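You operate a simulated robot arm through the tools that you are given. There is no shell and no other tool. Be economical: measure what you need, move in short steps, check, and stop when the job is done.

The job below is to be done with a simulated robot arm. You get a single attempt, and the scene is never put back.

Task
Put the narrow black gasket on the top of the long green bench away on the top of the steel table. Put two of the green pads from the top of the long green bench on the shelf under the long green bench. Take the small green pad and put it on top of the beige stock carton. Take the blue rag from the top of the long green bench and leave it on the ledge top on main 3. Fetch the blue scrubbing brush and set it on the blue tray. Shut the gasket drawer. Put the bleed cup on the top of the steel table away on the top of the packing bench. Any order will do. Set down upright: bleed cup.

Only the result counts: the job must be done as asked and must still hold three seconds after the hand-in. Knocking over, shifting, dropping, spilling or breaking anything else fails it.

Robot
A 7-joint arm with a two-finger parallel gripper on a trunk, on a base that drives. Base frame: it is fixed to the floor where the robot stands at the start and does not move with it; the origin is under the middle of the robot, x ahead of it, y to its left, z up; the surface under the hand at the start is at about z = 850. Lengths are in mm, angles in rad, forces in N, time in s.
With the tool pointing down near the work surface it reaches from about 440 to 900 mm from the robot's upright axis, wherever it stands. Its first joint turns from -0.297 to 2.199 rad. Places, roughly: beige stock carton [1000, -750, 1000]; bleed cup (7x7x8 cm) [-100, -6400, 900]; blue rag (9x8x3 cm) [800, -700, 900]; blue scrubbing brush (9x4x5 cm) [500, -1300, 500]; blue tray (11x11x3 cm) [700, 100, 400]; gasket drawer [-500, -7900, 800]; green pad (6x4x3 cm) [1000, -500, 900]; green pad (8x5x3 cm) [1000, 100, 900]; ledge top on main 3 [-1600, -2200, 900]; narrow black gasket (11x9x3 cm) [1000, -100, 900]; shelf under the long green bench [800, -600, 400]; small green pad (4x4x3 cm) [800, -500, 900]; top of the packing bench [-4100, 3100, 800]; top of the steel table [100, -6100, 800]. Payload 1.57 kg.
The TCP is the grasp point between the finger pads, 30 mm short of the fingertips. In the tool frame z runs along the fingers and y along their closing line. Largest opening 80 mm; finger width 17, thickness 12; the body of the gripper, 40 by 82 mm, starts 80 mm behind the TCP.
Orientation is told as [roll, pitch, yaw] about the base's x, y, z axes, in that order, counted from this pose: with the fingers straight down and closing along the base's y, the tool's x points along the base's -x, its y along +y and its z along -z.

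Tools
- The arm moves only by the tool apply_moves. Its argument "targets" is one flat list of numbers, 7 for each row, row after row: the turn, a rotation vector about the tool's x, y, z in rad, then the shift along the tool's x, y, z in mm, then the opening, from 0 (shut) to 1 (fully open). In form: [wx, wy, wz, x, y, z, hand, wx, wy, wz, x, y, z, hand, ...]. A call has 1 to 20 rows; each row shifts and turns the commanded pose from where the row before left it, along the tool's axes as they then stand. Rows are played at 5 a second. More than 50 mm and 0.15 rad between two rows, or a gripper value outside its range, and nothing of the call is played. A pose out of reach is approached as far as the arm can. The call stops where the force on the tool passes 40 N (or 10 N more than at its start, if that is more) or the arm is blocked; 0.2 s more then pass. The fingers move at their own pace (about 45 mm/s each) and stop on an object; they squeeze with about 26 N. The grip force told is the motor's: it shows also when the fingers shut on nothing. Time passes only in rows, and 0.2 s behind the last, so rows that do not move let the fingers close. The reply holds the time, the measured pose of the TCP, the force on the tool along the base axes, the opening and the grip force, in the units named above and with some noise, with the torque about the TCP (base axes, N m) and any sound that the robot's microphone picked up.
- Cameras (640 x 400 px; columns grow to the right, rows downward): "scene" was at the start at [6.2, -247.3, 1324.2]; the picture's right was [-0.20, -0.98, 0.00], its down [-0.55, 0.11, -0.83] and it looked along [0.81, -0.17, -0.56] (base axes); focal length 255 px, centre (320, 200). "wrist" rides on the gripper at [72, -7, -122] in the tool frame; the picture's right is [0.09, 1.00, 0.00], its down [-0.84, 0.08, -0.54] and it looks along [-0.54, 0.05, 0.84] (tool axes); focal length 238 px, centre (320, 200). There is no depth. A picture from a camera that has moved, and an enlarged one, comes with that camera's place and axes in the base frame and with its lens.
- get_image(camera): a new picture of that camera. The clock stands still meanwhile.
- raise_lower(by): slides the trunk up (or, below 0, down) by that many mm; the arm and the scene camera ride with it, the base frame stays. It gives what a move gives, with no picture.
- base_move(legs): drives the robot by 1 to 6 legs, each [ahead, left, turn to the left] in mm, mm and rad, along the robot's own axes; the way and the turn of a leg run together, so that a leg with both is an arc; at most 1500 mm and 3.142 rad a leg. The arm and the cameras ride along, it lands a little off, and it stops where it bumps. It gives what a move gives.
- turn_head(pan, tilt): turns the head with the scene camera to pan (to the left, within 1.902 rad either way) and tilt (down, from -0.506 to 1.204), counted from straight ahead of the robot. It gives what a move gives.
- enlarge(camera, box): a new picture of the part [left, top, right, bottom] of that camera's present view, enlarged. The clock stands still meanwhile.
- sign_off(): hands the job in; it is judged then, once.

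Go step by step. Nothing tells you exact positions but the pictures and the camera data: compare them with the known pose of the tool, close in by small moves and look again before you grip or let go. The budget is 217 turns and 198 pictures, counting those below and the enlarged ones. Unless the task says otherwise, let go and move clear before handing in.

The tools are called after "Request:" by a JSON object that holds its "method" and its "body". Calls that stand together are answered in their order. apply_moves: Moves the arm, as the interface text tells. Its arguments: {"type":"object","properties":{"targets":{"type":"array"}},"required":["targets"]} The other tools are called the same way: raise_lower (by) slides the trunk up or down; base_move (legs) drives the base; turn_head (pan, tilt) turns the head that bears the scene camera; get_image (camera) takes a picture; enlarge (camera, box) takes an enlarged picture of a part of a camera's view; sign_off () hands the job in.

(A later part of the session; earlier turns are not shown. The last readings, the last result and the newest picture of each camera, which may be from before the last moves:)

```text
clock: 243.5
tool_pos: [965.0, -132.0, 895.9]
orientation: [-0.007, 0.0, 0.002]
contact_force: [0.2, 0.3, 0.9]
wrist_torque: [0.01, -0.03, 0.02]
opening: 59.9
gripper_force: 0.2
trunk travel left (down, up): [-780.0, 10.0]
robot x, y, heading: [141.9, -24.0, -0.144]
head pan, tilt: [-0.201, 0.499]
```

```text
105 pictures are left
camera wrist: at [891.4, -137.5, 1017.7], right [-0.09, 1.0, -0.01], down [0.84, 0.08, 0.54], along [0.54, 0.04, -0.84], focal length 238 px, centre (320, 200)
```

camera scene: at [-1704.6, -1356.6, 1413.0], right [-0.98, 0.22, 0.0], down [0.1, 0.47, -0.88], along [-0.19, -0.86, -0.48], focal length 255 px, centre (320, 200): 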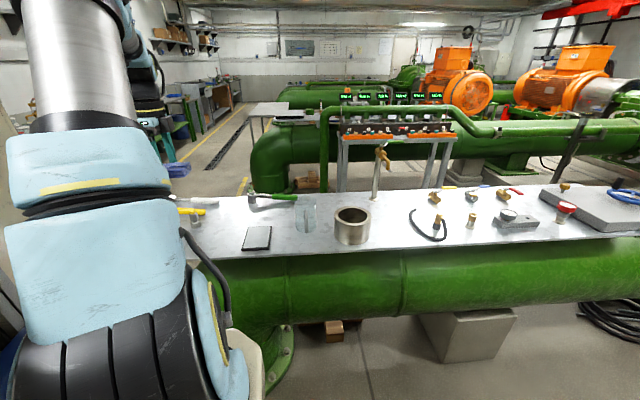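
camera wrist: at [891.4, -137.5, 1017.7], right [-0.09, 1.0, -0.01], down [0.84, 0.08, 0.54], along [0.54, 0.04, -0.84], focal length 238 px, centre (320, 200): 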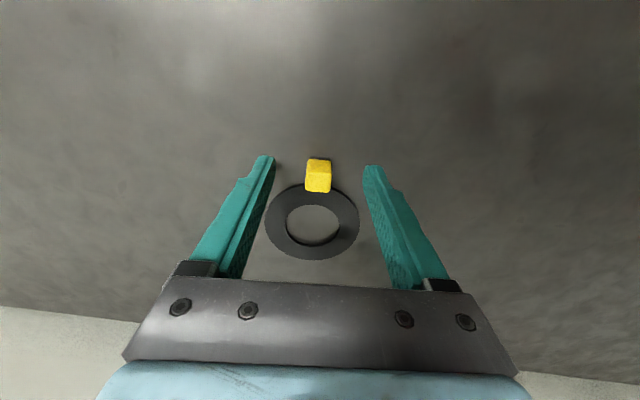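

Good. Down 13 mm and close.

Request:
{"method": "apply_moves", "body": {"targets": [0, 0, 0, 1, -1, 8, 0.75, 0, 0, 0, 0, 0, 5, 0.75, 0, 0, 0, 0, 0, 0, 0, 0, 0, 0, 0, 0, 0, 0, 0, 0, 0, 0, 0, 0, 0, 0, 0, 0, 0, 0, 0, 0, 0, 0, 0, 0, 0, -4, 0, 0, 0, 0, 0, 0, -8, 0, 0, 0, 0, 0, 0, -12, 0]}}

Request:
{"method": "get_image", "body": {"camera": "wrist"}}

```text
clock: 245.5
tool_pos: [962.8, -132.7, 907.7]
orientation: [-0.007, -0.001, 0.003]
contact_force: [0.5, 0.3, -0.5]
wrist_torque: [0.01, 0.04, -0.06]
opening: 16.8
gripper_force: 26.5
trunk travel left (down, up): [-780.0, 10.0]
robot x, y, heading: [138.5, -20.0, -0.138]
head pan, tilt: [-0.201, 0.499]
```

```text
104 pictures are left
camera wrist: at [891.0, -137.8, 1029.8], right [-0.09, 1.0, -0.01], down [0.84, 0.08, 0.54], along [0.54, 0.04, -0.84], focal length 238 px, centre (320, 200)
```

wrist: 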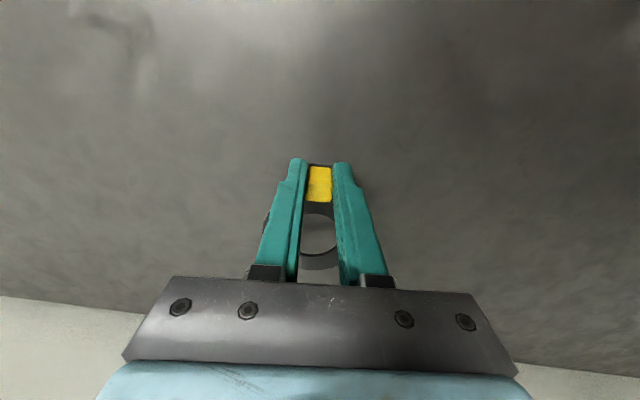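

Tag is gripped. Lift further, then back out, tuck the arm a bit and turn down the aisle.

Request:
{"method": "apply_moves", "body": {"targets": [0, 0, 0, 0, 0, -20, 0, 0, 0, 0, 0, 0, -20, 0, 0, 0, 0, 0, 0, -20, 0, 0, 0, 0, 0, 0, -20, 0, 0, 0, 0, 0, 0, -20, 0, 0, 0, 0, 0, 0, -20, 0, 0, 0, 0, 0, 0, -20, 0, 0, 0, 0, 0, 0, -20, 0, 0, 0, 0, 0, 0, -20, 0]}}

Request:
{"method": "base_move", "body": {"legs": [[-320, 0, 0], [-300, 0, 0]]}}

Request:
{"method": "apply_moves", "body": {"targets": [0, 0, 0, 15, 0, 0, 0, 0, 0, 0, 30, 0, 0, 0, 0, 0, 0, 30, 0, 0, 0, 0, 0, 0, 30, 0, 0, 0, 0, 0, 0, 15, 0, 0, 0]}}

Request:
{"method": "base_move", "body": {"legs": [[0, 0, -1.57], [0, 250, 0]]}}

Request:
{"method": "turn_head", "body": {"pan": -0.15, "tilt": 0.3}}

Request:
{"method": "get_image", "body": {"camera": "scene"}}

Request:
{"method": "get_image", "body": {"camera": "wrist"}}

```text
clock: 247.5
tool_pos: [963.9, -130.6, 1088.2]
orientation: [-0.007, -0.001, 0.002]
contact_force: [0.5, -0.6, -0.8]
wrist_torque: [0.03, 0.03, 0.0]
opening: 17.2
gripper_force: 26.3
trunk travel left (down, up): [-780.0, 10.0]
robot x, y, heading: [142.3, -21.5, -0.143]
head pan, tilt: [-0.201, 0.499]
```

```text
clock: 251.3
tool_pos: [347.7, -40.5, 1087.1]
orientation: [-0.007, -0.001, 0.004]
contact_force: [0.4, 0.6, 0.1]
wrist_torque: [0.01, 0.0, 0.0]
opening: 16.8
gripper_force: 25.6
trunk travel left (down, up): [-780.0, 10.0]
robot x, y, heading: [-478.4, 63.5, -0.14]
head pan, tilt: [-0.201, 0.499]
```

```text
clock: 252.5
tool_pos: [229.6, -40.8, 1088.2]
orientation: [-0.007, 0.0, 0.006]
contact_force: [-0.4, -0.9, -0.6]
wrist_torque: [0.01, 0.01, 0.04]
opening: 16.8
gripper_force: 25.8
trunk travel left (down, up): [-780.0, 10.0]
robot x, y, heading: [-478.6, 62.8, -0.138]
head pan, tilt: [-0.201, 0.499]
```

```text
clock: 258.1
tool_pos: [-338.4, -675.2, 1089.1]
orientation: [-0.008, -0.001, -1.573]
contact_force: [-0.1, 0.5, -0.5]
wrist_torque: [0.02, 0.01, -0.03]
opening: 16.7
gripper_force: 26.9
trunk travel left (down, up): [-780.0, 10.0]
robot x, y, heading: [-230.4, 30.7, -1.712]
head pan, tilt: [-0.201, 0.499]
```

```text
clock: 258.9
tool_pos: [-339.4, -675.3, 1089.1]
orientation: [-0.006, 0.0, -1.572]
contact_force: [-0.2, 0.6, 0.1]
wrist_torque: [0.01, 0.03, 0.02]
opening: 16.7
gripper_force: 26.4
trunk travel left (down, up): [-780.0, 10.0]
robot x, y, heading: [-226.7, 28.4, -1.715]
head pan, tilt: [-0.15, 0.3]
```

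```text
103 pictures are left
camera scene: at [-473.1, 51.4, 1431.3], right [-0.96, 0.29, 0.0], down [0.09, 0.28, -0.96], along [-0.28, -0.91, -0.3], focal length 255 px, centre (320, 200)
```

scene: 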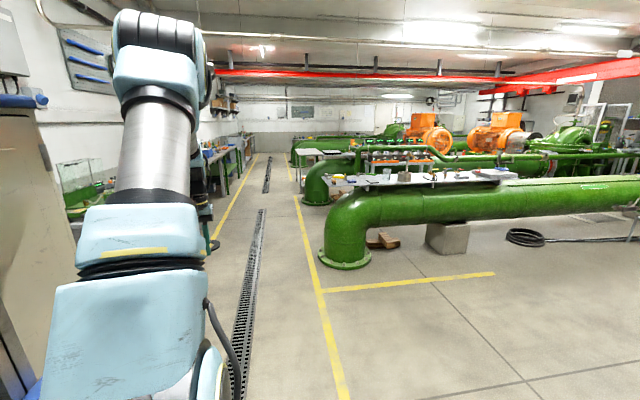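

```text
102 pictures are left
camera wrist: at [-345.0, -603.6, 1210.9], right [1.0, 0.09, -0.01], down [0.08, -0.84, 0.54], along [0.04, -0.54, -0.84], focal length 238 px, centre (320, 200)
```

wrist: 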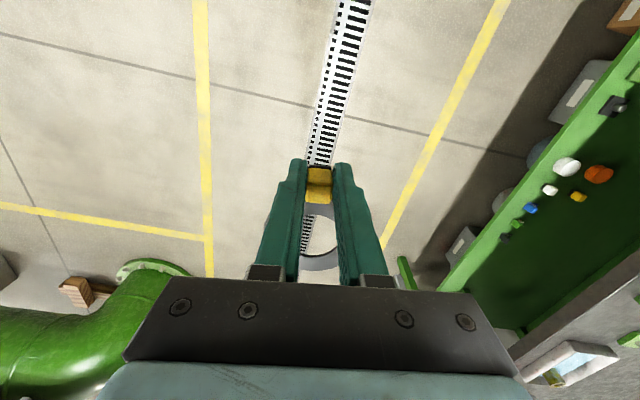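

The aisle is clear. Drive along it, 4.2 m first.

Request:
{"method": "base_move", "body": {"legs": [[1400, 0, 0], [1400, 0, 0], [1400, 0, 0]]}}

Request:
{"method": "turn_head", "body": {"pan": 0.0, "tilt": 0.3}}

Request:
{"method": "get_image", "body": {"camera": "scene"}}

Request:
{"method": "get_image", "body": {"camera": "wrist"}}

```text
clock: 279.1
tool_pos: [-1025.8, -4835.5, 1088.8]
orientation: [-0.006, -0.002, -1.601]
contact_force: [0.4, 0.5, -0.3]
wrist_torque: [0.02, 0.0, 0.0]
opening: 17.1
gripper_force: 26.1
trunk travel left (down, up): [-780.0, 10.0]
robot x, y, heading: [-894.3, -4133.8, -1.74]
head pan, tilt: [-0.15, 0.3]
```

```text
clock: 279.8
tool_pos: [-1025.4, -4836.1, 1089.1]
orientation: [-0.008, 0.0, -1.599]
contact_force: [0.0, -0.4, -0.2]
wrist_torque: [0.02, -0.04, 0.0]
opening: 16.6
gripper_force: 26.4
trunk travel left (down, up): [-780.0, 10.0]
robot x, y, heading: [-893.8, -4137.5, -1.742]
head pan, tilt: [0.0, 0.3]
```

```text
101 pictures are left
camera scene: at [-1125.6, -4108.5, 1431.4], right [-0.99, 0.17, 0.0], down [0.05, 0.29, -0.96], along [-0.16, -0.94, -0.3], focal length 255 px, centre (320, 200)
```

scene: 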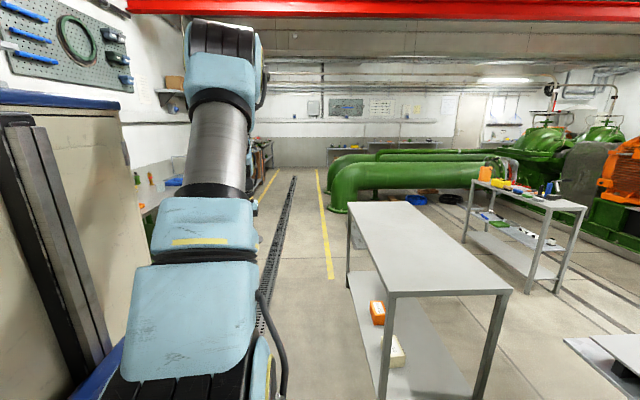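

```text
100 pictures are left
camera wrist: at [-1029.2, -4763.4, 1210.9], right [1.0, 0.06, -0.01], down [0.06, -0.84, 0.54], along [0.03, -0.54, -0.84], focal length 238 px, centre (320, 200)
```

wrist: 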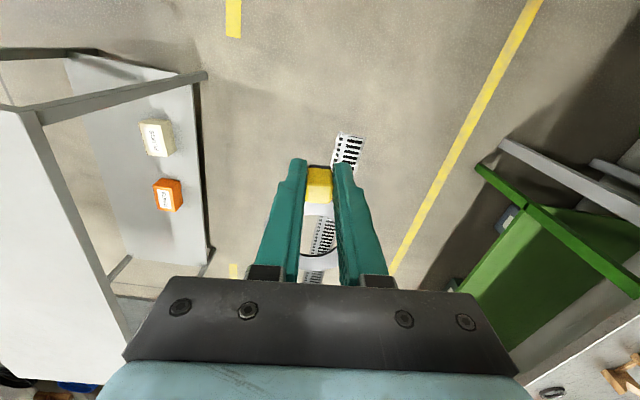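

A long grey table is on the right, benches on the left. Continue 1.3 m, correcting heading.

Request:
{"method": "base_move", "body": {"legs": [[0, 0, 0.035], [1300, 30, 0]]}}

Request:
{"method": "get_image", "body": {"camera": "wrist"}}

Request:
{"method": "get_image", "body": {"camera": "scene"}}

```text
clock: 286.9
tool_pos: [-1170.7, -6170.2, 1088.8]
orientation: [-0.009, 0.0, -1.58]
contact_force: [0.4, 0.0, 0.1]
wrist_torque: [0.01, -0.01, 0.03]
opening: 16.8
gripper_force: 26.2
trunk travel left (down, up): [-780.0, 10.0]
robot x, y, heading: [-1055.9, -5462.3, -1.721]
head pan, tilt: [0.0, 0.3]
```

```text
99 pictures are left
camera wrist: at [-1177.2, -6097.4, 1211.0], right [1.0, 0.08, -0.01], down [0.07, -0.84, 0.54], along [0.04, -0.54, -0.84], focal length 238 px, centre (320, 200)
```

wrist: 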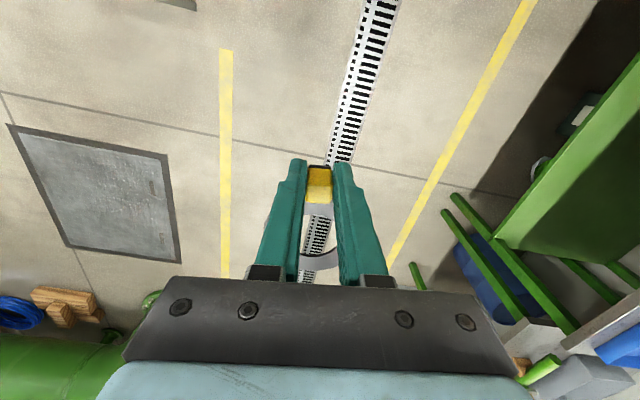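

```text
98 pictures are left
camera scene: at [-1286.7, -5444.6, 1431.4], right [-0.99, 0.15, 0.0], down [0.04, 0.29, -0.96], along [-0.14, -0.94, -0.3], focal length 255 px, centre (320, 200)
```

scene: 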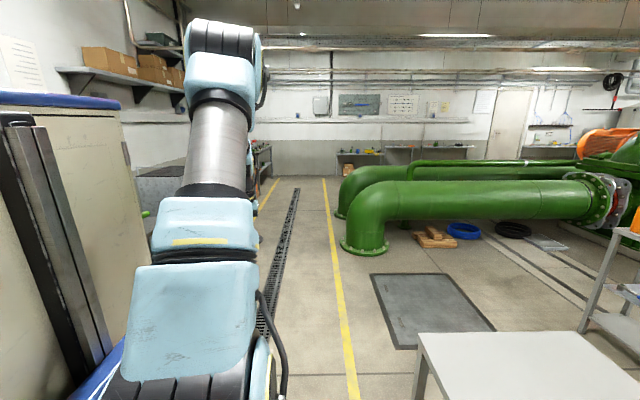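

Continue 450 mm (shifting slightly away from the wall side), then turn to face the wall benches.

Request:
{"method": "base_move", "body": {"legs": [[450, -120, 0], [0, 0, 1.57]]}}

Request:
{"method": "turn_head", "body": {"pan": -0.3, "tilt": 0.5}}

Request:
{"method": "get_image", "body": {"camera": "scene"}}

Request:
{"method": "get_image", "body": {"camera": "wrist"}}

```text
clock: 291.2
tool_pos: [-1039.1, -6566.6, 1088.2]
orientation: [-0.007, -0.001, -1.139]
contact_force: [0.4, 0.8, -0.3]
wrist_torque: [0.03, 0.03, -0.03]
opening: 16.6
gripper_force: 25.7
trunk travel left (down, up): [-780.0, 10.0]
robot x, y, heading: [-1230.6, -5881.0, -1.278]
head pan, tilt: [0.0, 0.3]
stopped in leg 2: the robot was blocked; the commanded pose is now the measured one
```

```text
clock: 292.0
tool_pos: [-1038.4, -6566.2, 1088.5]
orientation: [-0.008, -0.001, -1.137]
contact_force: [0.1, 0.6, 0.0]
wrist_torque: [0.02, -0.01, -0.01]
opening: 16.7
gripper_force: 26.1
trunk travel left (down, up): [-780.0, 10.0]
robot x, y, heading: [-1236.4, -5882.7, -1.279]
head pan, tilt: [-0.3, 0.499]
```

```text
97 pictures are left
camera scene: at [-1480.4, -5961.6, 1413.0], right [-1.0, 0.01, 0.0], down [0.0, 0.48, -0.88], along [-0.01, -0.88, -0.48], focal length 255 px, centre (320, 200)
```

scene: 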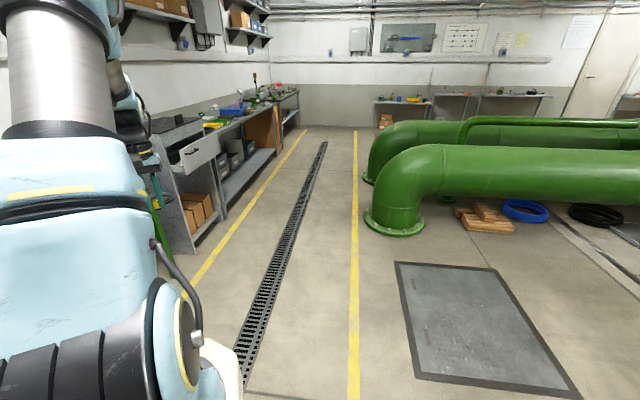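

```text
96 pictures are left
camera wrist: at [-1075.0, -6503.3, 1210.9], right [0.87, 0.5, -0.01], down [0.43, -0.73, 0.54], along [0.27, -0.47, -0.84], focal length 238 px, centre (320, 200)
```

wrist: 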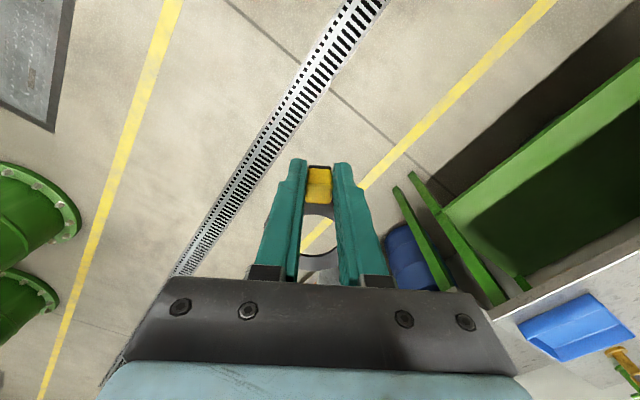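

The rear brushed the grey table on the right while turning. Shift left, away from it, then finish the turn in steps.

Request:
{"method": "base_move", "body": {"legs": [[60, 200, 0], [0, 0, 0.57], [0, 0, 0.57]]}}

Request:
{"method": "get_image", "body": {"camera": "scene"}}

Request:
{"method": "get_image", "body": {"camera": "wrist"}}

```text
clock: 296.8
tool_pos: [-323.7, -5976.9, 1088.7]
orientation: [-0.009, -0.001, 0.02]
contact_force: [0.8, 0.4, 0.1]
wrist_torque: [0.02, 0.02, -0.04]
opening: 16.5
gripper_force: 26.2
trunk travel left (down, up): [-780.0, 10.0]
robot x, y, heading: [-1029.9, -5882.1, -0.118]
head pan, tilt: [-0.3, 0.499]
```

```text
95 pictures are left
camera scene: at [-1054.9, -6137.9, 1413.0], right [-0.41, -0.91, 0.0], down [-0.44, 0.2, -0.88], along [0.8, -0.36, -0.48], focal length 255 px, centre (320, 200)
```

scene: 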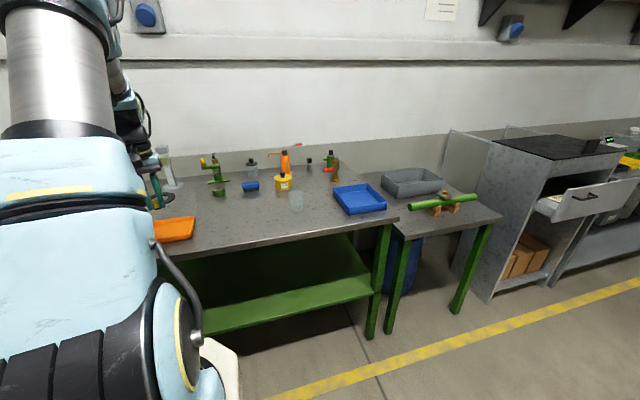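

```text
94 pictures are left
camera wrist: at [-395.8, -5982.6, 1210.9], right [-0.11, 0.99, -0.01], down [0.83, 0.1, 0.54], along [0.54, 0.05, -0.84], focal length 238 px, centre (320, 200)
```

wrist: 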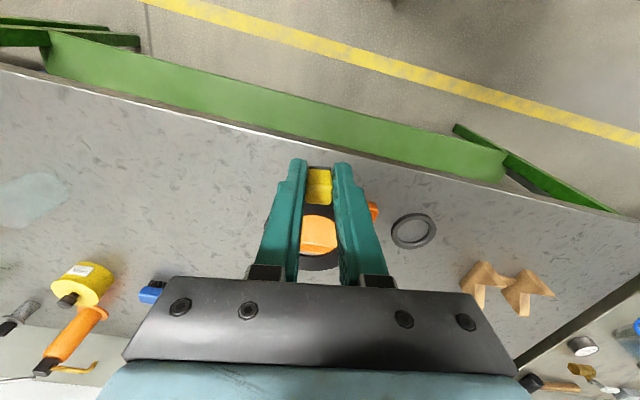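

This is the steel table (cup near [-110,-6460], tools along the back) and the open gasket drawer is further right. A free spot for the gasket is near [-200,-6170]. Move over it.

Request:
{"method": "base_move", "body": {"legs": [[0, -178, 0], [141, 0, 0]]}}

Request:
{"method": "get_image", "body": {"camera": "wrist"}}

Request:
{"method": "get_image", "body": {"camera": "scene"}}

```text
clock: 299.2
tool_pos: [-202.0, -6173.8, 1088.1]
orientation: [-0.008, 0.0, 0.02]
contact_force: [-0.6, -0.1, -0.5]
wrist_torque: [0.02, -0.02, -0.01]
opening: 17.0
gripper_force: 25.8
trunk travel left (down, up): [-780.0, 10.0]
robot x, y, heading: [-908.3, -6073.9, -0.118]
head pan, tilt: [-0.3, 0.499]
```

```text
93 pictures are left
camera wrist: at [-275.0, -6180.5, 1210.9], right [-0.11, 0.99, -0.01], down [0.83, 0.1, 0.54], along [0.54, 0.05, -0.84], focal length 238 px, centre (320, 200)
```

wrist: 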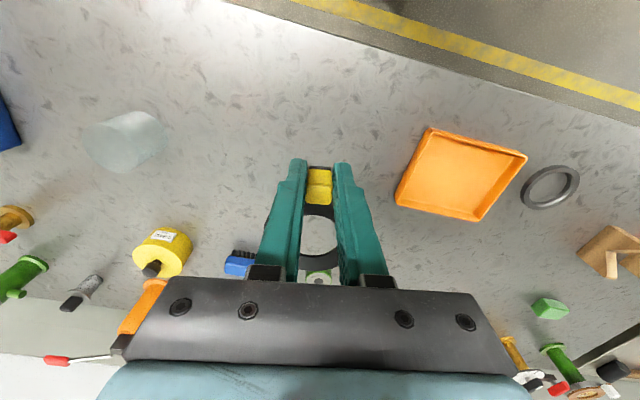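

```text
92 pictures are left
camera scene: at [-934.1, -6335.6, 1413.0], right [-0.41, -0.91, 0.0], down [-0.44, 0.2, -0.88], along [0.8, -0.36, -0.48], focal length 255 px, centre (320, 200)
```

scene: 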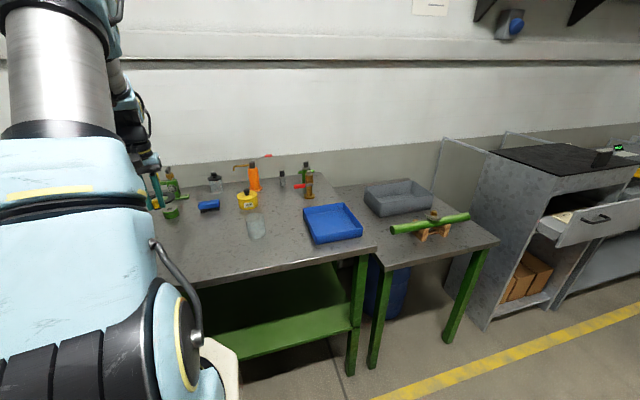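

The area below is free. Lower to z≈905 and check.

Request:
{"method": "apply_moves", "body": {"targets": [0, 0, 0, 0, 0, 15, 0, 0, 0, 0, 0, 0, 22, 0, 0, 0, 0, 0, 0, 22, 0, 0, 0, 0, 0, 0, 22, 0, 0, 0, 0, 0, 0, 22, 0, 0, 0, 0, 0, 0, 22, 0, 0, 0, 0, 0, 0, 22, 0, 0, 0, 0, 0, 0, 20, 0, 0, 0, 0, 0, 0, 12, 0]}}

Request:
{"method": "get_image", "body": {"camera": "wrist"}}

```text
clock: 301.2
tool_pos: [-202.7, -6175.6, 909.7]
orientation: [-0.01, 0.0, 0.02]
contact_force: [-0.3, 0.1, -0.4]
wrist_torque: [-0.01, -0.02, -0.03]
opening: 16.6
gripper_force: 26.1
trunk travel left (down, up): [-780.0, 10.0]
robot x, y, heading: [-909.6, -6081.4, -0.121]
head pan, tilt: [-0.3, 0.499]
```

```text
91 pictures are left
camera wrist: at [-274.6, -6183.2, 1032.0], right [-0.11, 0.99, -0.01], down [0.83, 0.1, 0.54], along [0.54, 0.05, -0.84], focal length 238 px, centre (320, 200)
```

wrist: 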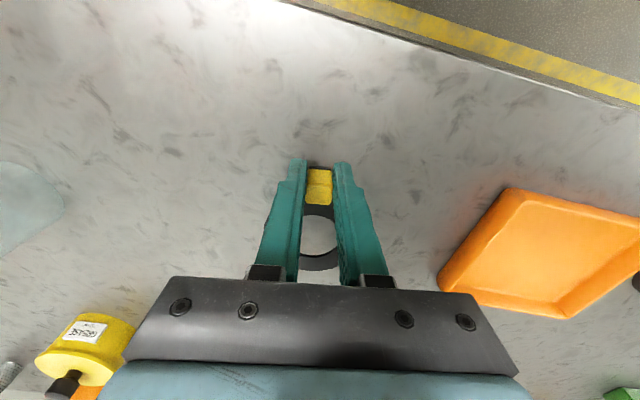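

Continue down gently, feeling for contact.

Request:
{"method": "apply_moves", "body": {"targets": [0, 0, 0, 0, 0, 7, 0, 0, 0, 0, 0, 0, 7, 0]}}

Request:
{"method": "apply_moves", "body": {"targets": [0, 0, 0, 0, 0, 3, 0, 0, 0, 0, 0, 0, 3, 0]}}

Request:
{"method": "apply_moves", "body": {"targets": [0, 0, 0, 0, 0, 2, 0, 0, 0, 0, 0, 0, 2, 0]}}

```text
clock: 301.9
tool_pos: [-201.7, -6176.4, 894.4]
orientation: [-0.009, -0.001, 0.022]
contact_force: [0.4, -0.2, -0.5]
wrist_torque: [-0.04, 0.02, 0.0]
opening: 16.9
gripper_force: 26.1
trunk travel left (down, up): [-780.0, 10.0]
robot x, y, heading: [-910.1, -6078.9, -0.125]
head pan, tilt: [-0.3, 0.499]
```

```text
clock: 302.4
tool_pos: [-203.2, -6176.3, 888.3]
orientation: [-0.007, 0.0, 0.019]
contact_force: [0.1, 0.1, -0.7]
wrist_torque: [-0.02, 0.02, 0.04]
opening: 16.7
gripper_force: 25.9
trunk travel left (down, up): [-780.0, 10.0]
robot x, y, heading: [-910.8, -6075.1, -0.115]
head pan, tilt: [-0.3, 0.499]
```

```text
clock: 303.1
tool_pos: [-201.7, -6175.5, 883.0]
orientation: [-0.009, -0.001, 0.022]
contact_force: [0.5, -0.1, -0.1]
wrist_torque: [-0.02, 0.03, -0.01]
opening: 16.8
gripper_force: 26.2
trunk travel left (down, up): [-780.0, 10.0]
robot x, y, heading: [-911.6, -6078.1, -0.122]
head pan, tilt: [-0.3, 0.499]
```

Request:
{"method": "apply_moves", "body": {"targets": [0, 0, 0, 0, 0, 2, 0, 0, 0, 0, 0, 0, 2, 0]}}

Request:
{"method": "get_image", "body": {"camera": "wrist"}}

```text
clock: 303.6
tool_pos: [-202.3, -6176.5, 884.3]
orientation: [-0.007, 0.0, 0.023]
contact_force: [-4.2, -0.9, 17.3]
wrist_torque: [0.14, -0.38, 0.0]
opening: 17.0
gripper_force: 26.1
trunk travel left (down, up): [-780.0, 10.0]
robot x, y, heading: [-907.4, -6078.4, -0.119]
head pan, tilt: [-0.3, 0.499]
```

```text
90 pictures are left
camera wrist: at [-275.1, -6182.4, 1005.8], right [-0.11, 0.99, -0.01], down [0.83, 0.1, 0.54], along [0.54, 0.05, -0.84], focal length 238 px, centre (320, 200)
```

wrist: 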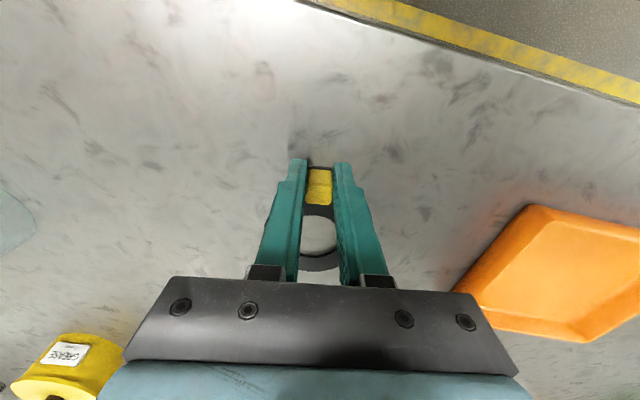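

Contact. Release and rise.

Request:
{"method": "apply_moves", "body": {"targets": [0, 0, 0, 0, 0, -2, 0, 0, 0, 0, 0, 0, 0, 0.5, 0, 0, 0, 0, 0, 0, 0.5, 0, 0, 0, 0, 0, 0, 0.5, 0, 0, 0, 0, 0, -15, 0.5, 0, 0, 0, 0, 0, -40, 0.5, 0, 0, 0, 0, 0, -45, 0.5, 0, 0, 0, 0, 0, -45, 0.5, 0, 0, 0, 0, 0, -45, 1]}}

Request:
{"method": "get_image", "body": {"camera": "wrist"}}

```text
clock: 305.6
tool_pos: [-202.3, -6176.5, 1075.2]
orientation: [-0.009, 0.002, 0.022]
contact_force: [0.4, -1.1, 0.0]
wrist_torque: [-0.01, 0.02, 0.0]
opening: 74.2
gripper_force: 0.1
trunk travel left (down, up): [-780.0, 10.0]
robot x, y, heading: [-908.8, -6079.7, -0.119]
head pan, tilt: [-0.3, 0.499]
```

```text
89 pictures are left
camera wrist: at [-274.0, -6182.9, 1198.0], right [-0.11, 0.99, -0.01], down [0.84, 0.1, 0.54], along [0.54, 0.05, -0.84], focal length 238 px, centre (320, 200)
```

wrist: 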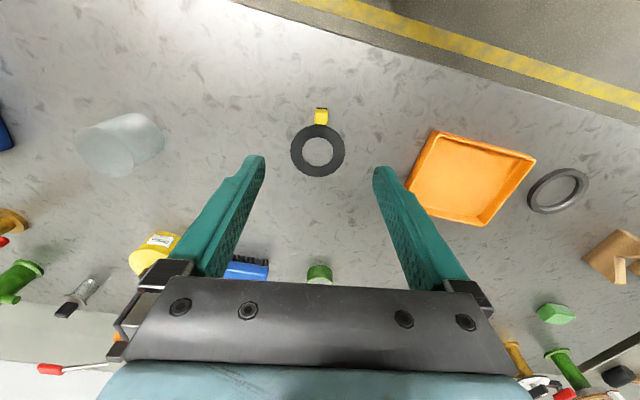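

The gasket lies on the steel table. Next the drawer: back off and drive right for a view of it.

Request:
{"method": "base_move", "body": {"legs": [[-230, 0, -0.02], [0, -1100, 0]]}}

Request:
{"method": "get_image", "body": {"camera": "scene"}}

Request:
{"method": "get_image", "body": {"camera": "wrist"}}

```text
clock: 312.7
tool_pos: [-594.3, -7275.6, 1076.1]
orientation: [-0.008, 0.001, -0.006]
contact_force: [0.4, 0.7, -0.2]
wrist_torque: [0.0, 0.02, -0.03]
opening: 80.1
gripper_force: 0.1
trunk travel left (down, up): [-780.0, 10.0]
robot x, y, heading: [-1296.4, -7161.2, -0.145]
head pan, tilt: [-0.3, 0.499]
```

```text
88 pictures are left
camera scene: at [-1330.3, -7415.6, 1413.0], right [-0.43, -0.9, 0.0], down [-0.43, 0.21, -0.88], along [0.79, -0.38, -0.48], focal length 255 px, centre (320, 200)
```

scene: 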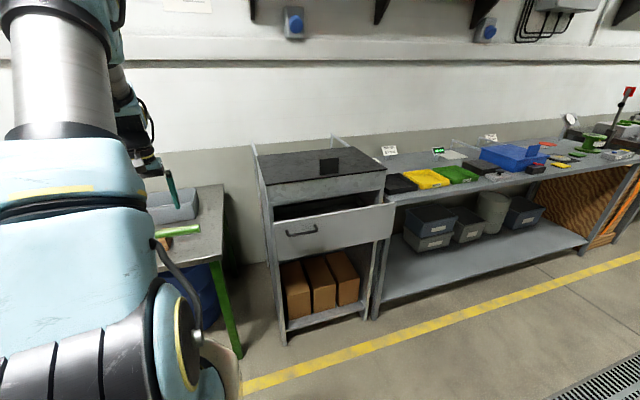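

```text
87 pictures are left
camera wrist: at [-666.8, -7280.5, 1197.8], right [-0.09, 1.0, -0.01], down [0.84, 0.08, 0.54], along [0.54, 0.04, -0.84], focal length 238 px, centre (320, 200)
```

wrist: 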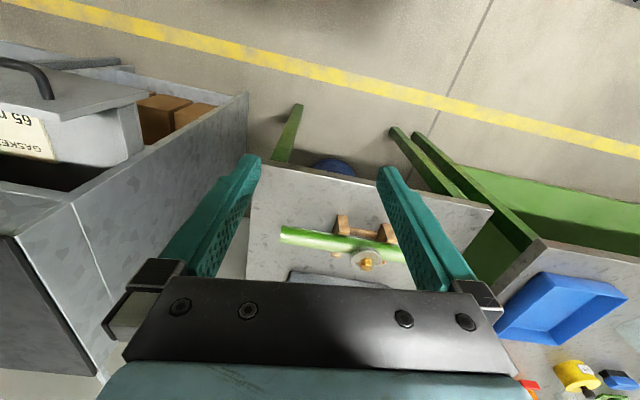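

The open drawer front faces the aisle. Move right to bring it in front and look closer.

Request:
{"method": "base_move", "body": {"legs": [[-60, -430, 0]]}}

Request:
{"method": "get_image", "body": {"camera": "wrist"}}

Request:
{"method": "turn_head", "body": {"pan": 0.25, "tilt": 0.6}}

Request:
{"method": "get_image", "body": {"camera": "scene"}}

```text
clock: 315.4
tool_pos: [-718.2, -7701.5, 1075.0]
orientation: [-0.011, -0.001, -0.01]
contact_force: [0.8, 1.0, 0.2]
wrist_torque: [0.02, -0.03, 0.01]
opening: 79.7
gripper_force: 0.0
trunk travel left (down, up): [-780.0, 10.0]
robot x, y, heading: [-1421.4, -7583.1, -0.149]
head pan, tilt: [-0.3, 0.499]
```

```text
86 pictures are left
camera wrist: at [-790.6, -7705.3, 1197.8], right [-0.08, 1.0, -0.01], down [0.84, 0.07, 0.54], along [0.54, 0.04, -0.84], focal length 238 px, centre (320, 200)
```

wrist: 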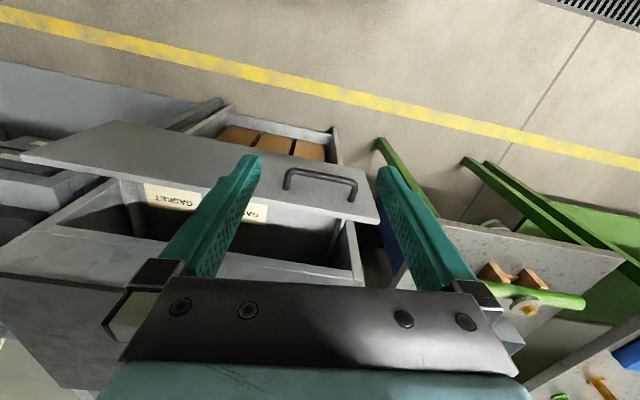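

```text
clock: 316.4
tool_pos: [-717.1, -7701.8, 1075.6]
orientation: [-0.007, 0.0, -0.011]
contact_force: [0.4, 0.1, -0.8]
wrist_torque: [-0.02, -0.01, -0.02]
opening: 80.2
gripper_force: 0.1
trunk travel left (down, up): [-780.0, 10.0]
robot x, y, heading: [-1425.7, -7579.0, -0.154]
head pan, tilt: [0.25, 0.6]
```

```text
85 pictures are left
camera scene: at [-1448.7, -7789.1, 1403.9], right [0.1, -1.0, 0.0], down [-0.56, -0.06, -0.83], along [0.82, 0.08, -0.56], focal length 255 px, centre (320, 200)
```

scene: 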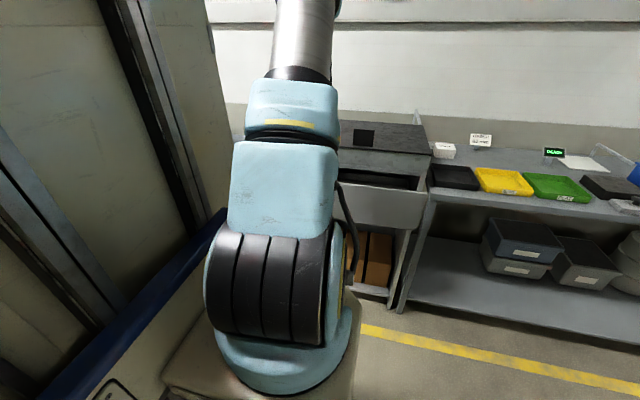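

Drawer front: top edge z≈905, bottom ≈700, at f≈480 mm, about 130 mm open, centre ≈[-615,-7840]. I'll lower the trunk, point the closed hand forward and push with the base.

Request:
{"method": "base_move", "body": {"legs": [[-50, -110, 0]]}}

Request:
{"method": "raise_lower", "body": {"by": -400}}

Request:
{"method": "apply_moves", "body": {"targets": [0, -0.13, 0, -1, 0, -14, 0, 0, -0.13, 0, -3, 0, -14, 0, 0, -0.13, 0, -5, 0, -14, 0, 0, -0.13, 0, -7, 0, -13, 0, 0, -0.13, 0, -8, 0, -12, 0, 0, -0.13, 0, -10, 0, -11, 0, 0, -0.13, 0, -11, 0, -10, 0, 0, -0.13, 0, -12, 0, -8, 0, 0, -0.13, 0, -13, 0, -7, 0]}}

Request:
{"method": "get_image", "body": {"camera": "wrist"}}

Request:
{"method": "turn_head", "body": {"pan": -0.3, "tilt": 0.4}}

Request:
{"method": "get_image", "body": {"camera": "scene"}}

```text
clock: 317.6
tool_pos: [-785.0, -7804.3, 1076.2]
orientation: [-0.01, 0.001, -0.011]
contact_force: [0.0, 0.2, 0.2]
wrist_torque: [0.0, -0.03, 0.01]
opening: 80.2
gripper_force: 0.1
trunk travel left (down, up): [-780.0, 10.0]
robot x, y, heading: [-1492.2, -7686.3, -0.152]
head pan, tilt: [0.25, 0.6]
```

```text
clock: 321.4
tool_pos: [-783.6, -7804.8, 675.8]
orientation: [-0.008, 0.0, -0.011]
contact_force: [-0.9, -0.5, 0.2]
wrist_torque: [0.0, 0.01, 0.02]
opening: 80.1
gripper_force: 0.1
trunk travel left (down, up): [-380.0, 410.0]
robot x, y, heading: [-1486.3, -7683.7, -0.156]
head pan, tilt: [0.25, 0.6]
```

```text
clock: 323.4
tool_pos: [-779.4, -7816.0, 775.3]
orientation: [-0.1, -0.96, 0.035]
contact_force: [0.1, 0.7, 0.1]
wrist_torque: [0.0, 0.03, -0.01]
opening: 0.0
gripper_force: 21.7
out of reach, approached as far as the arm can: row 6, 7
trunk travel left (down, up): [-380.0, 410.0]
robot x, y, heading: [-1489.3, -7687.3, -0.154]
head pan, tilt: [0.25, 0.6]
```

```text
84 pictures are left
camera wrist: at [-921.7, -7815.4, 787.3], right [-0.01, 0.99, -0.13], down [0.04, 0.13, 0.99], along [1.0, 0.0, -0.04], focal length 238 px, centre (320, 200)
```

wrist: 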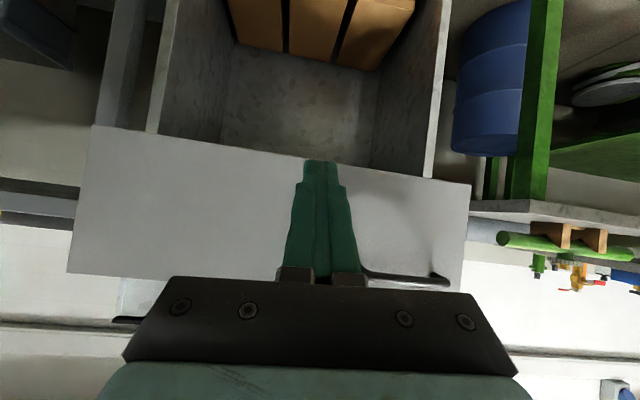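

```text
clock: 324.4
tool_pos: [-779.5, -7817.2, 776.1]
orientation: [-0.102, -0.956, 0.035]
contact_force: [-0.5, 0.3, -0.4]
wrist_torque: [0.05, 0.0, -0.01]
opening: 0.0
gripper_force: 21.5
trunk travel left (down, up): [-380.0, 410.0]
robot x, y, heading: [-1490.1, -7685.0, -0.153]
head pan, tilt: [-0.3, 0.4]
```

```text
83 pictures are left
camera scene: at [-1520.5, -7940.8, 1022.1], right [-0.44, -0.9, 0.0], down [-0.35, 0.17, -0.92], along [0.83, -0.4, -0.39], focal length 255 px, centre (320, 200)
```

scene: 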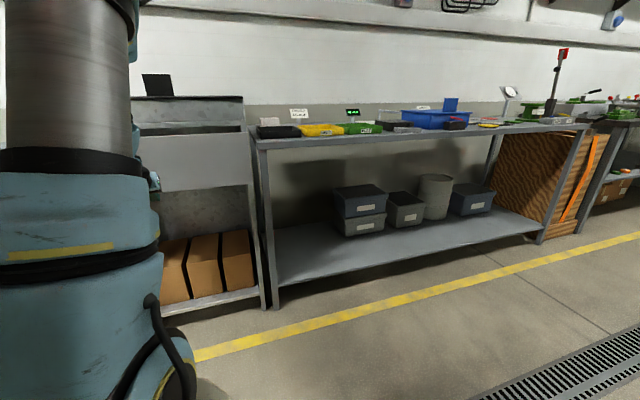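

The panel is straight ahead. Centre on it, raise 30 mm and drive up to contact.

Request:
{"method": "raise_lower", "body": {"by": 30}}

Request:
{"method": "base_move", "body": {"legs": [[0, -60, 0], [140, 0, 0]]}}

Request:
{"method": "get_image", "body": {"camera": "wrist"}}

```text
clock: 325.1
tool_pos: [-780.0, -7817.4, 804.7]
orientation: [-0.102, -0.959, 0.036]
contact_force: [0.1, -0.6, 0.2]
wrist_torque: [0.01, 0.03, -0.01]
opening: 0.0
gripper_force: 21.6
trunk travel left (down, up): [-410.0, 380.0]
robot x, y, heading: [-1492.5, -7688.1, -0.157]
head pan, tilt: [-0.3, 0.4]
```

```text
clock: 327.1
tool_pos: [-650.6, -7898.8, 805.5]
orientation: [-0.1, -0.958, 0.036]
contact_force: [0.4, 0.0, 0.7]
wrist_torque: [-0.01, 0.0, 0.0]
opening: 0.2
gripper_force: 20.7
trunk travel left (down, up): [-410.0, 380.0]
robot x, y, heading: [-1358.7, -7768.1, -0.151]
head pan, tilt: [-0.3, 0.4]
```

```text
82 pictures are left
camera wrist: at [-792.0, -7897.2, 817.1], right [-0.01, 0.99, -0.13], down [0.04, 0.13, 0.99], along [1.0, 0.0, -0.04], focal length 238 px, centre (320, 200)
```

wrist: 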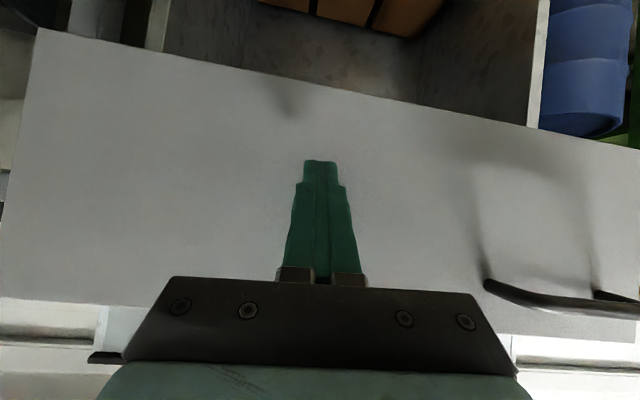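

About 30 mm gap remains. Push forward.

Request:
{"method": "base_move", "body": {"legs": [[90, 0, 0]]}}

Request:
{"method": "get_image", "body": {"camera": "wrist"}}

```text
clock: 328.1
tool_pos: [-561.6, -7911.6, 805.3]
orientation: [-0.102, -0.959, 0.036]
contact_force: [-0.3, 0.0, 0.8]
wrist_torque: [-0.03, -0.02, -0.02]
opening: 0.0
gripper_force: 21.4
trunk travel left (down, up): [-410.0, 380.0]
robot x, y, heading: [-1269.8, -7776.6, -0.152]
head pan, tilt: [-0.3, 0.4]
```

```text
81 pictures are left
camera wrist: at [-703.4, -7909.9, 817.1], right [-0.01, 0.99, -0.13], down [0.04, 0.13, 0.99], along [1.0, 0.0, -0.04], focal length 238 px, centre (320, 200)
```

wrist: 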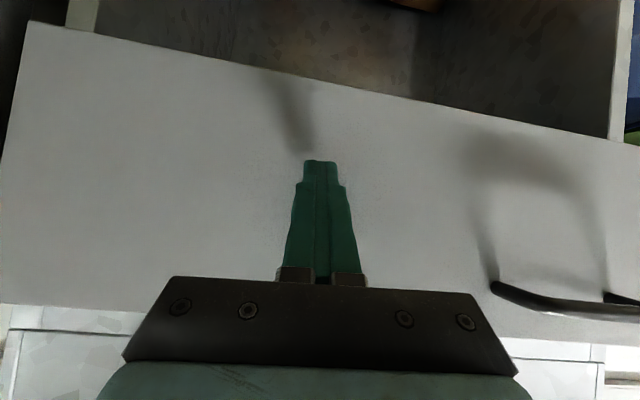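

The drawer is moving with me. Keep pushing until it stops.

Request:
{"method": "base_move", "body": {"legs": [[50, 0, 0]]}}

Request:
{"method": "get_image", "body": {"camera": "wrist"}}

```text
clock: 329.0
tool_pos: [-543.0, -7913.6, 805.1]
orientation: [-0.103, -0.952, 0.042]
contact_force: [-17.9, 0.0, 11.2]
wrist_torque: [-0.11, -0.1, -0.13]
opening: 0.2
gripper_force: 21.4
trunk travel left (down, up): [-410.0, 380.0]
robot x, y, heading: [-1250.1, -7783.6, -0.153]
head pan, tilt: [-0.3, 0.4]
stopped in leg 1: the force on the tool passed its limit at 338 N (the readings are from after the stop); the commanded pose is now the measured one
```

```text
80 pictures are left
camera wrist: at [-686.2, -7912.3, 817.1], right [-0.01, 0.99, -0.13], down [0.05, 0.14, 0.99], along [1.0, 0.0, -0.05], focal length 238 px, centre (320, 200)
```

wrist: 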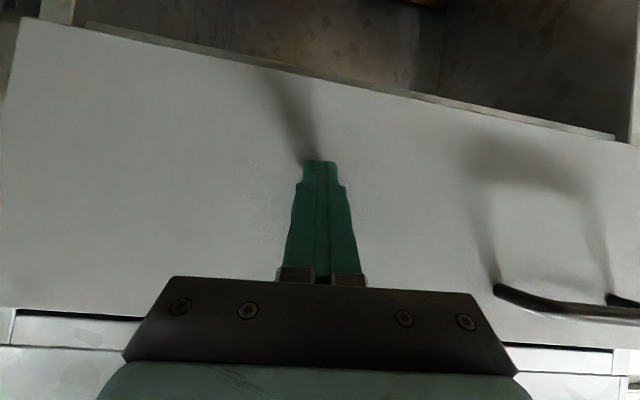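

It hit the end stop. Back away and inspect.

Request:
{"method": "base_move", "body": {"legs": [[-250, 0, 0]]}}

Request:
{"method": "get_image", "body": {"camera": "wrist"}}

Request:
{"method": "raise_lower", "body": {"by": 380}}

Request:
{"method": "get_image", "body": {"camera": "wrist"}}

```text
clock: 330.8
tool_pos: [-791.8, -7877.4, 803.7]
orientation: [-0.102, -0.953, 0.036]
contact_force: [-0.8, 0.1, -0.2]
wrist_torque: [0.0, 0.01, -0.01]
opening: 0.0
gripper_force: 21.3
trunk travel left (down, up): [-410.0, 380.0]
robot x, y, heading: [-1499.7, -7744.7, -0.156]
head pan, tilt: [-0.3, 0.4]
```

```text
79 pictures are left
camera wrist: at [-934.3, -7876.3, 816.5], right [-0.01, 0.99, -0.13], down [0.05, 0.13, 0.99], along [1.0, 0.0, -0.05], focal length 238 px, centre (320, 200)
```

wrist: 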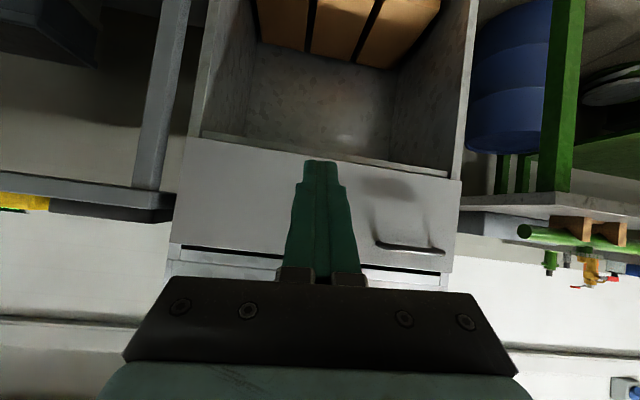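

```text
clock: 334.5
tool_pos: [-791.5, -7876.5, 1183.4]
orientation: [-0.102, -0.953, 0.036]
contact_force: [-0.1, 0.4, 0.6]
wrist_torque: [0.03, 0.02, 0.02]
opening: 0.0
gripper_force: 21.2
trunk travel left (down, up): [-790.0, 0.0]
robot x, y, heading: [-1495.9, -7748.0, -0.155]
head pan, tilt: [-0.3, 0.4]
```

```text
78 pictures are left
camera wrist: at [-934.3, -7876.3, 1196.5], right [-0.01, 0.99, -0.13], down [0.05, 0.13, 0.99], along [1.0, 0.0, -0.05], focal length 238 px, centre (320, 200)
```

wrist: 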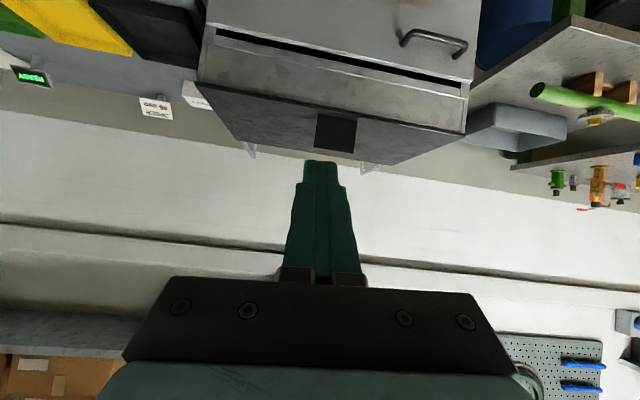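

Check whether the front sits flush.

Request:
{"method": "enlarge", "body": {"camera": "wrist", "box": [180, 0, 500, 200]}}

```text
2.00 times, centred on (340, 100) of wrist
camera zoom: at [-934.3, -7876.3, 1196.5], right [-0.01, 0.99, -0.13], down [0.05, 0.13, 0.99], along [1.0, 0.0, -0.05], focal length 477 px, centre (280, 400)
```

zoom: 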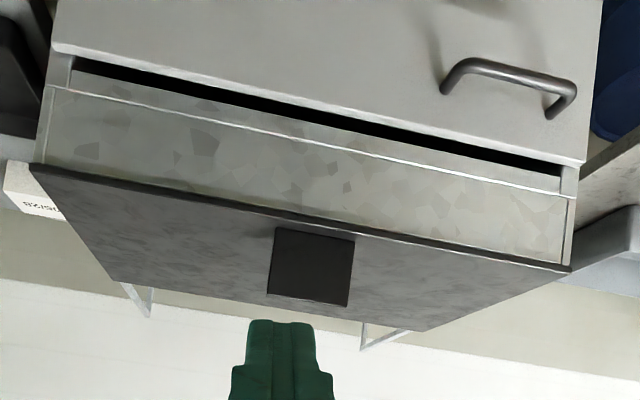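

The drawer is shut. Straighten the hand, and drive back to the steel table for the cup.

Request:
{"method": "apply_moves", "body": {"targets": [0, 0.136, 0, 0, 0, 0, 0.5, 0, 0.136, 0, 0, 0, 0, 0.5, 0, 0.136, 0, 0, 0, 0, 0.5, 0, 0.136, 0, 0, 0, 0, 0.5, 0, 0.136, 0, 0, 0, 0, 0.5, 0, 0.136, 0, 0, 0, 0, 0.5, 0, 0.136, 0, 0, 0, 0, 0.5]}}

Request:
{"method": "base_move", "body": {"legs": [[150, 0, 0.01], [0, 1430, 0]]}}

Request:
{"method": "get_image", "body": {"camera": "wrist"}}

Request:
{"method": "get_image", "body": {"camera": "scene"}}

```text
clock: 336.1
tool_pos: [-792.8, -7878.5, 1183.8]
orientation: [-0.06, -0.003, -0.047]
contact_force: [0.0, -0.3, 0.3]
wrist_torque: [0.0, -0.04, 0.0]
opening: 39.9
gripper_force: 0.0
trunk travel left (down, up): [-790.0, 0.0]
robot x, y, heading: [-1501.3, -7743.3, -0.154]
head pan, tilt: [-0.3, 0.4]
```

```text
clock: 344.1
tool_pos: [-417.6, -6523.4, 1184.2]
orientation: [-0.059, -0.003, -0.071]
contact_force: [-0.4, 0.2, 0.2]
wrist_torque: [0.0, -0.01, 0.02]
opening: 40.1
gripper_force: 0.1
trunk travel left (down, up): [-790.0, 0.0]
robot x, y, heading: [-1120.1, -6373.4, -0.182]
head pan, tilt: [-0.3, 0.4]
```

```text
76 pictures are left
camera wrist: at [-490.2, -6517.4, 1306.0], right [-0.02, 1.0, -0.06], down [0.84, 0.05, 0.54], along [0.54, -0.04, -0.84], focal length 238 px, centre (320, 200)
```

wrist: 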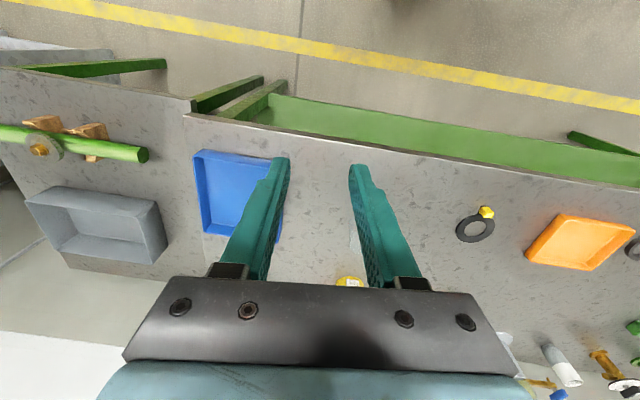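

```text
75 pictures are left
camera scene: at [-1158.5, -6627.3, 1432.1], right [-0.46, -0.89, 0.0], down [-0.34, 0.18, -0.92], along [0.82, -0.43, -0.39], focal length 255 px, centre (320, 200)
```

scene: 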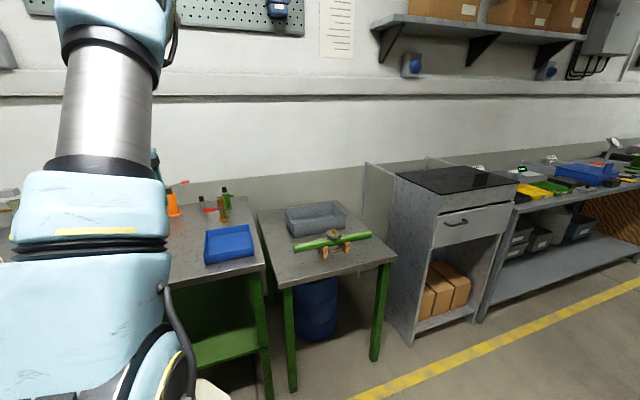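

The drawer looks flush from here as well. Level the hand and approach the cup part-way for a look.

Request:
{"method": "apply_moves", "body": {"targets": [-0.059, 0, 0, 0, 0, 0, 1, 0, 0, 0, 0, 0, 0, 1]}}

Request:
{"method": "base_move", "body": {"legs": [[0, 0, 0.035], [225, 110, 0]]}}

Request:
{"method": "get_image", "body": {"camera": "wrist"}}

```text
clock: 344.7
tool_pos: [-416.4, -6523.3, 1184.9]
orientation: [-0.002, -0.004, -0.071]
contact_force: [-0.5, 0.0, -0.2]
wrist_torque: [0.03, 0.01, -0.02]
opening: 80.2
gripper_force: 0.1
trunk travel left (down, up): [-790.0, 0.0]
robot x, y, heading: [-1118.9, -6370.0, -0.18]
head pan, tilt: [-0.3, 0.4]
```

```text
clock: 346.9
tool_pos: [-173.2, -6425.8, 1184.6]
orientation: [0.002, -0.004, -0.039]
contact_force: [-0.8, -0.4, 0.8]
wrist_torque: [-0.01, 0.01, 0.03]
opening: 80.2
gripper_force: 0.1
trunk travel left (down, up): [-790.0, 0.0]
robot x, y, heading: [-878.4, -6300.0, -0.146]
head pan, tilt: [-0.3, 0.4]
```

```text
74 pictures are left
camera wrist: at [-246.8, -6428.6, 1305.8], right [-0.05, 1.0, 0.0], down [0.84, 0.04, 0.54], along [0.54, 0.03, -0.84], focal length 238 px, centre (320, 200)
```

wrist: 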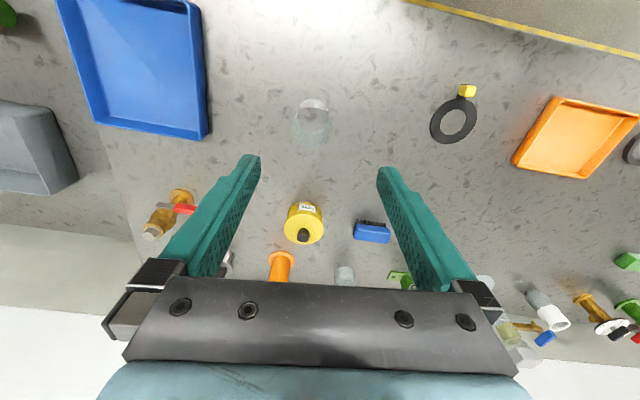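

Request:
{"method": "enlarge", "body": {"camera": "wrist", "box": [240, 70, 400, 170]}}

```text
4.00 times, centred on (320, 120) of wrist
camera zoom: at [-246.8, -6428.6, 1305.8], right [-0.05, 1.0, 0.0], down [0.84, 0.04, 0.54], along [0.54, 0.03, -0.84], focal length 953 px, centre (320, 520)
```

zoom: 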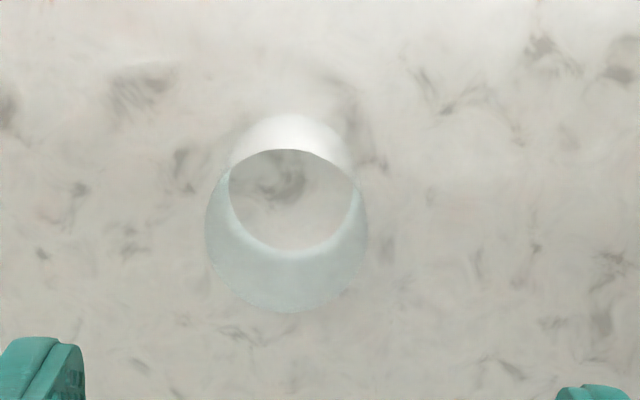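

The cup is at [-139,-6434], rim ≈66 mm wide, 80 mm tall. Move over it and descend to just above the rim.

Request:
{"method": "apply_moves", "body": {"targets": [0, 0, 0, -34, -7, 0, 1, 0, 0, 0, 0, 0, 45, 1, 0, 0, 0, 0, 0, 45, 1, 0, 0, 0, 0, 0, 45, 1, 0, 0, 0, 0, 0, 45, 1]}}

Request:
{"method": "enlarge", "body": {"camera": "wrist", "box": [200, 70, 440, 220]}}

```text
clock: 348.1
tool_pos: [-137.8, -6433.5, 1003.4]
orientation: [0.0, -0.003, -0.041]
contact_force: [-0.4, 0.3, -0.2]
wrist_torque: [0.04, -0.03, -0.01]
opening: 80.1
gripper_force: 0.1
trunk travel left (down, up): [-790.0, 0.0]
robot x, y, heading: [-881.6, -6296.5, -0.146]
head pan, tilt: [-0.3, 0.4]
```

```text
2.67 times, centred on (320, 145) of wrist
camera zoom: at [-211.7, -6436.7, 1125.2], right [-0.05, 1.0, 0.0], down [0.84, 0.04, 0.55], along [0.54, 0.03, -0.84], focal length 636 px, centre (320, 347)
```

zoom: 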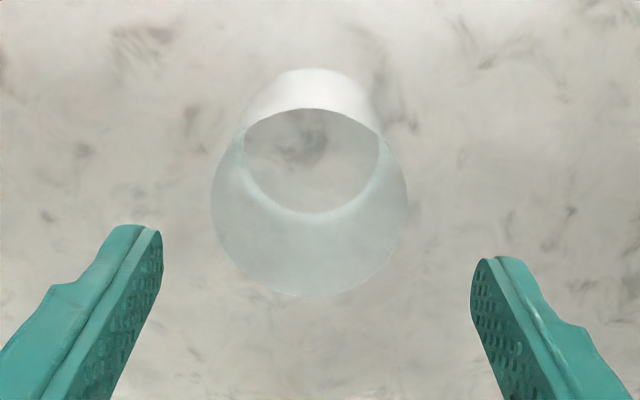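

Centred within 3 mm. Descend around the cup and look before closing.

Request:
{"method": "apply_moves", "body": {"targets": [0, 0, 0, 3, -2, 10, 1, 0, 0, 0, 0, 0, 20, 1, 0, 0, 0, 0, 0, 20, 1, 0, 0, 0, 0, 0, 20, 1, 0, 0, 0, 0, 0, 20, 1, 0, 0, 0, 0, 0, 10, 1]}}

Request:
{"method": "get_image", "body": {"camera": "wrist"}}

```text
clock: 349.5
tool_pos: [-142.3, -6436.0, 902.2]
orientation: [-0.001, -0.003, -0.041]
contact_force: [0.1, -0.2, -0.5]
wrist_torque: [0.03, 0.01, -0.01]
opening: 80.0
gripper_force: 0.1
trunk travel left (down, up): [-790.0, 0.0]
robot x, y, heading: [-878.3, -6297.0, -0.15]
head pan, tilt: [-0.3, 0.4]
```

```text
71 pictures are left
camera wrist: at [-215.8, -6438.9, 1025.3], right [-0.05, 1.0, 0.0], down [0.84, 0.04, 0.55], along [0.54, 0.03, -0.84], focal length 238 px, centre (320, 200)
```

wrist: 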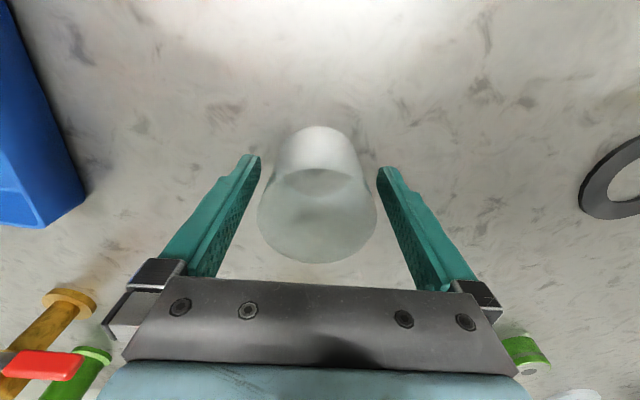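

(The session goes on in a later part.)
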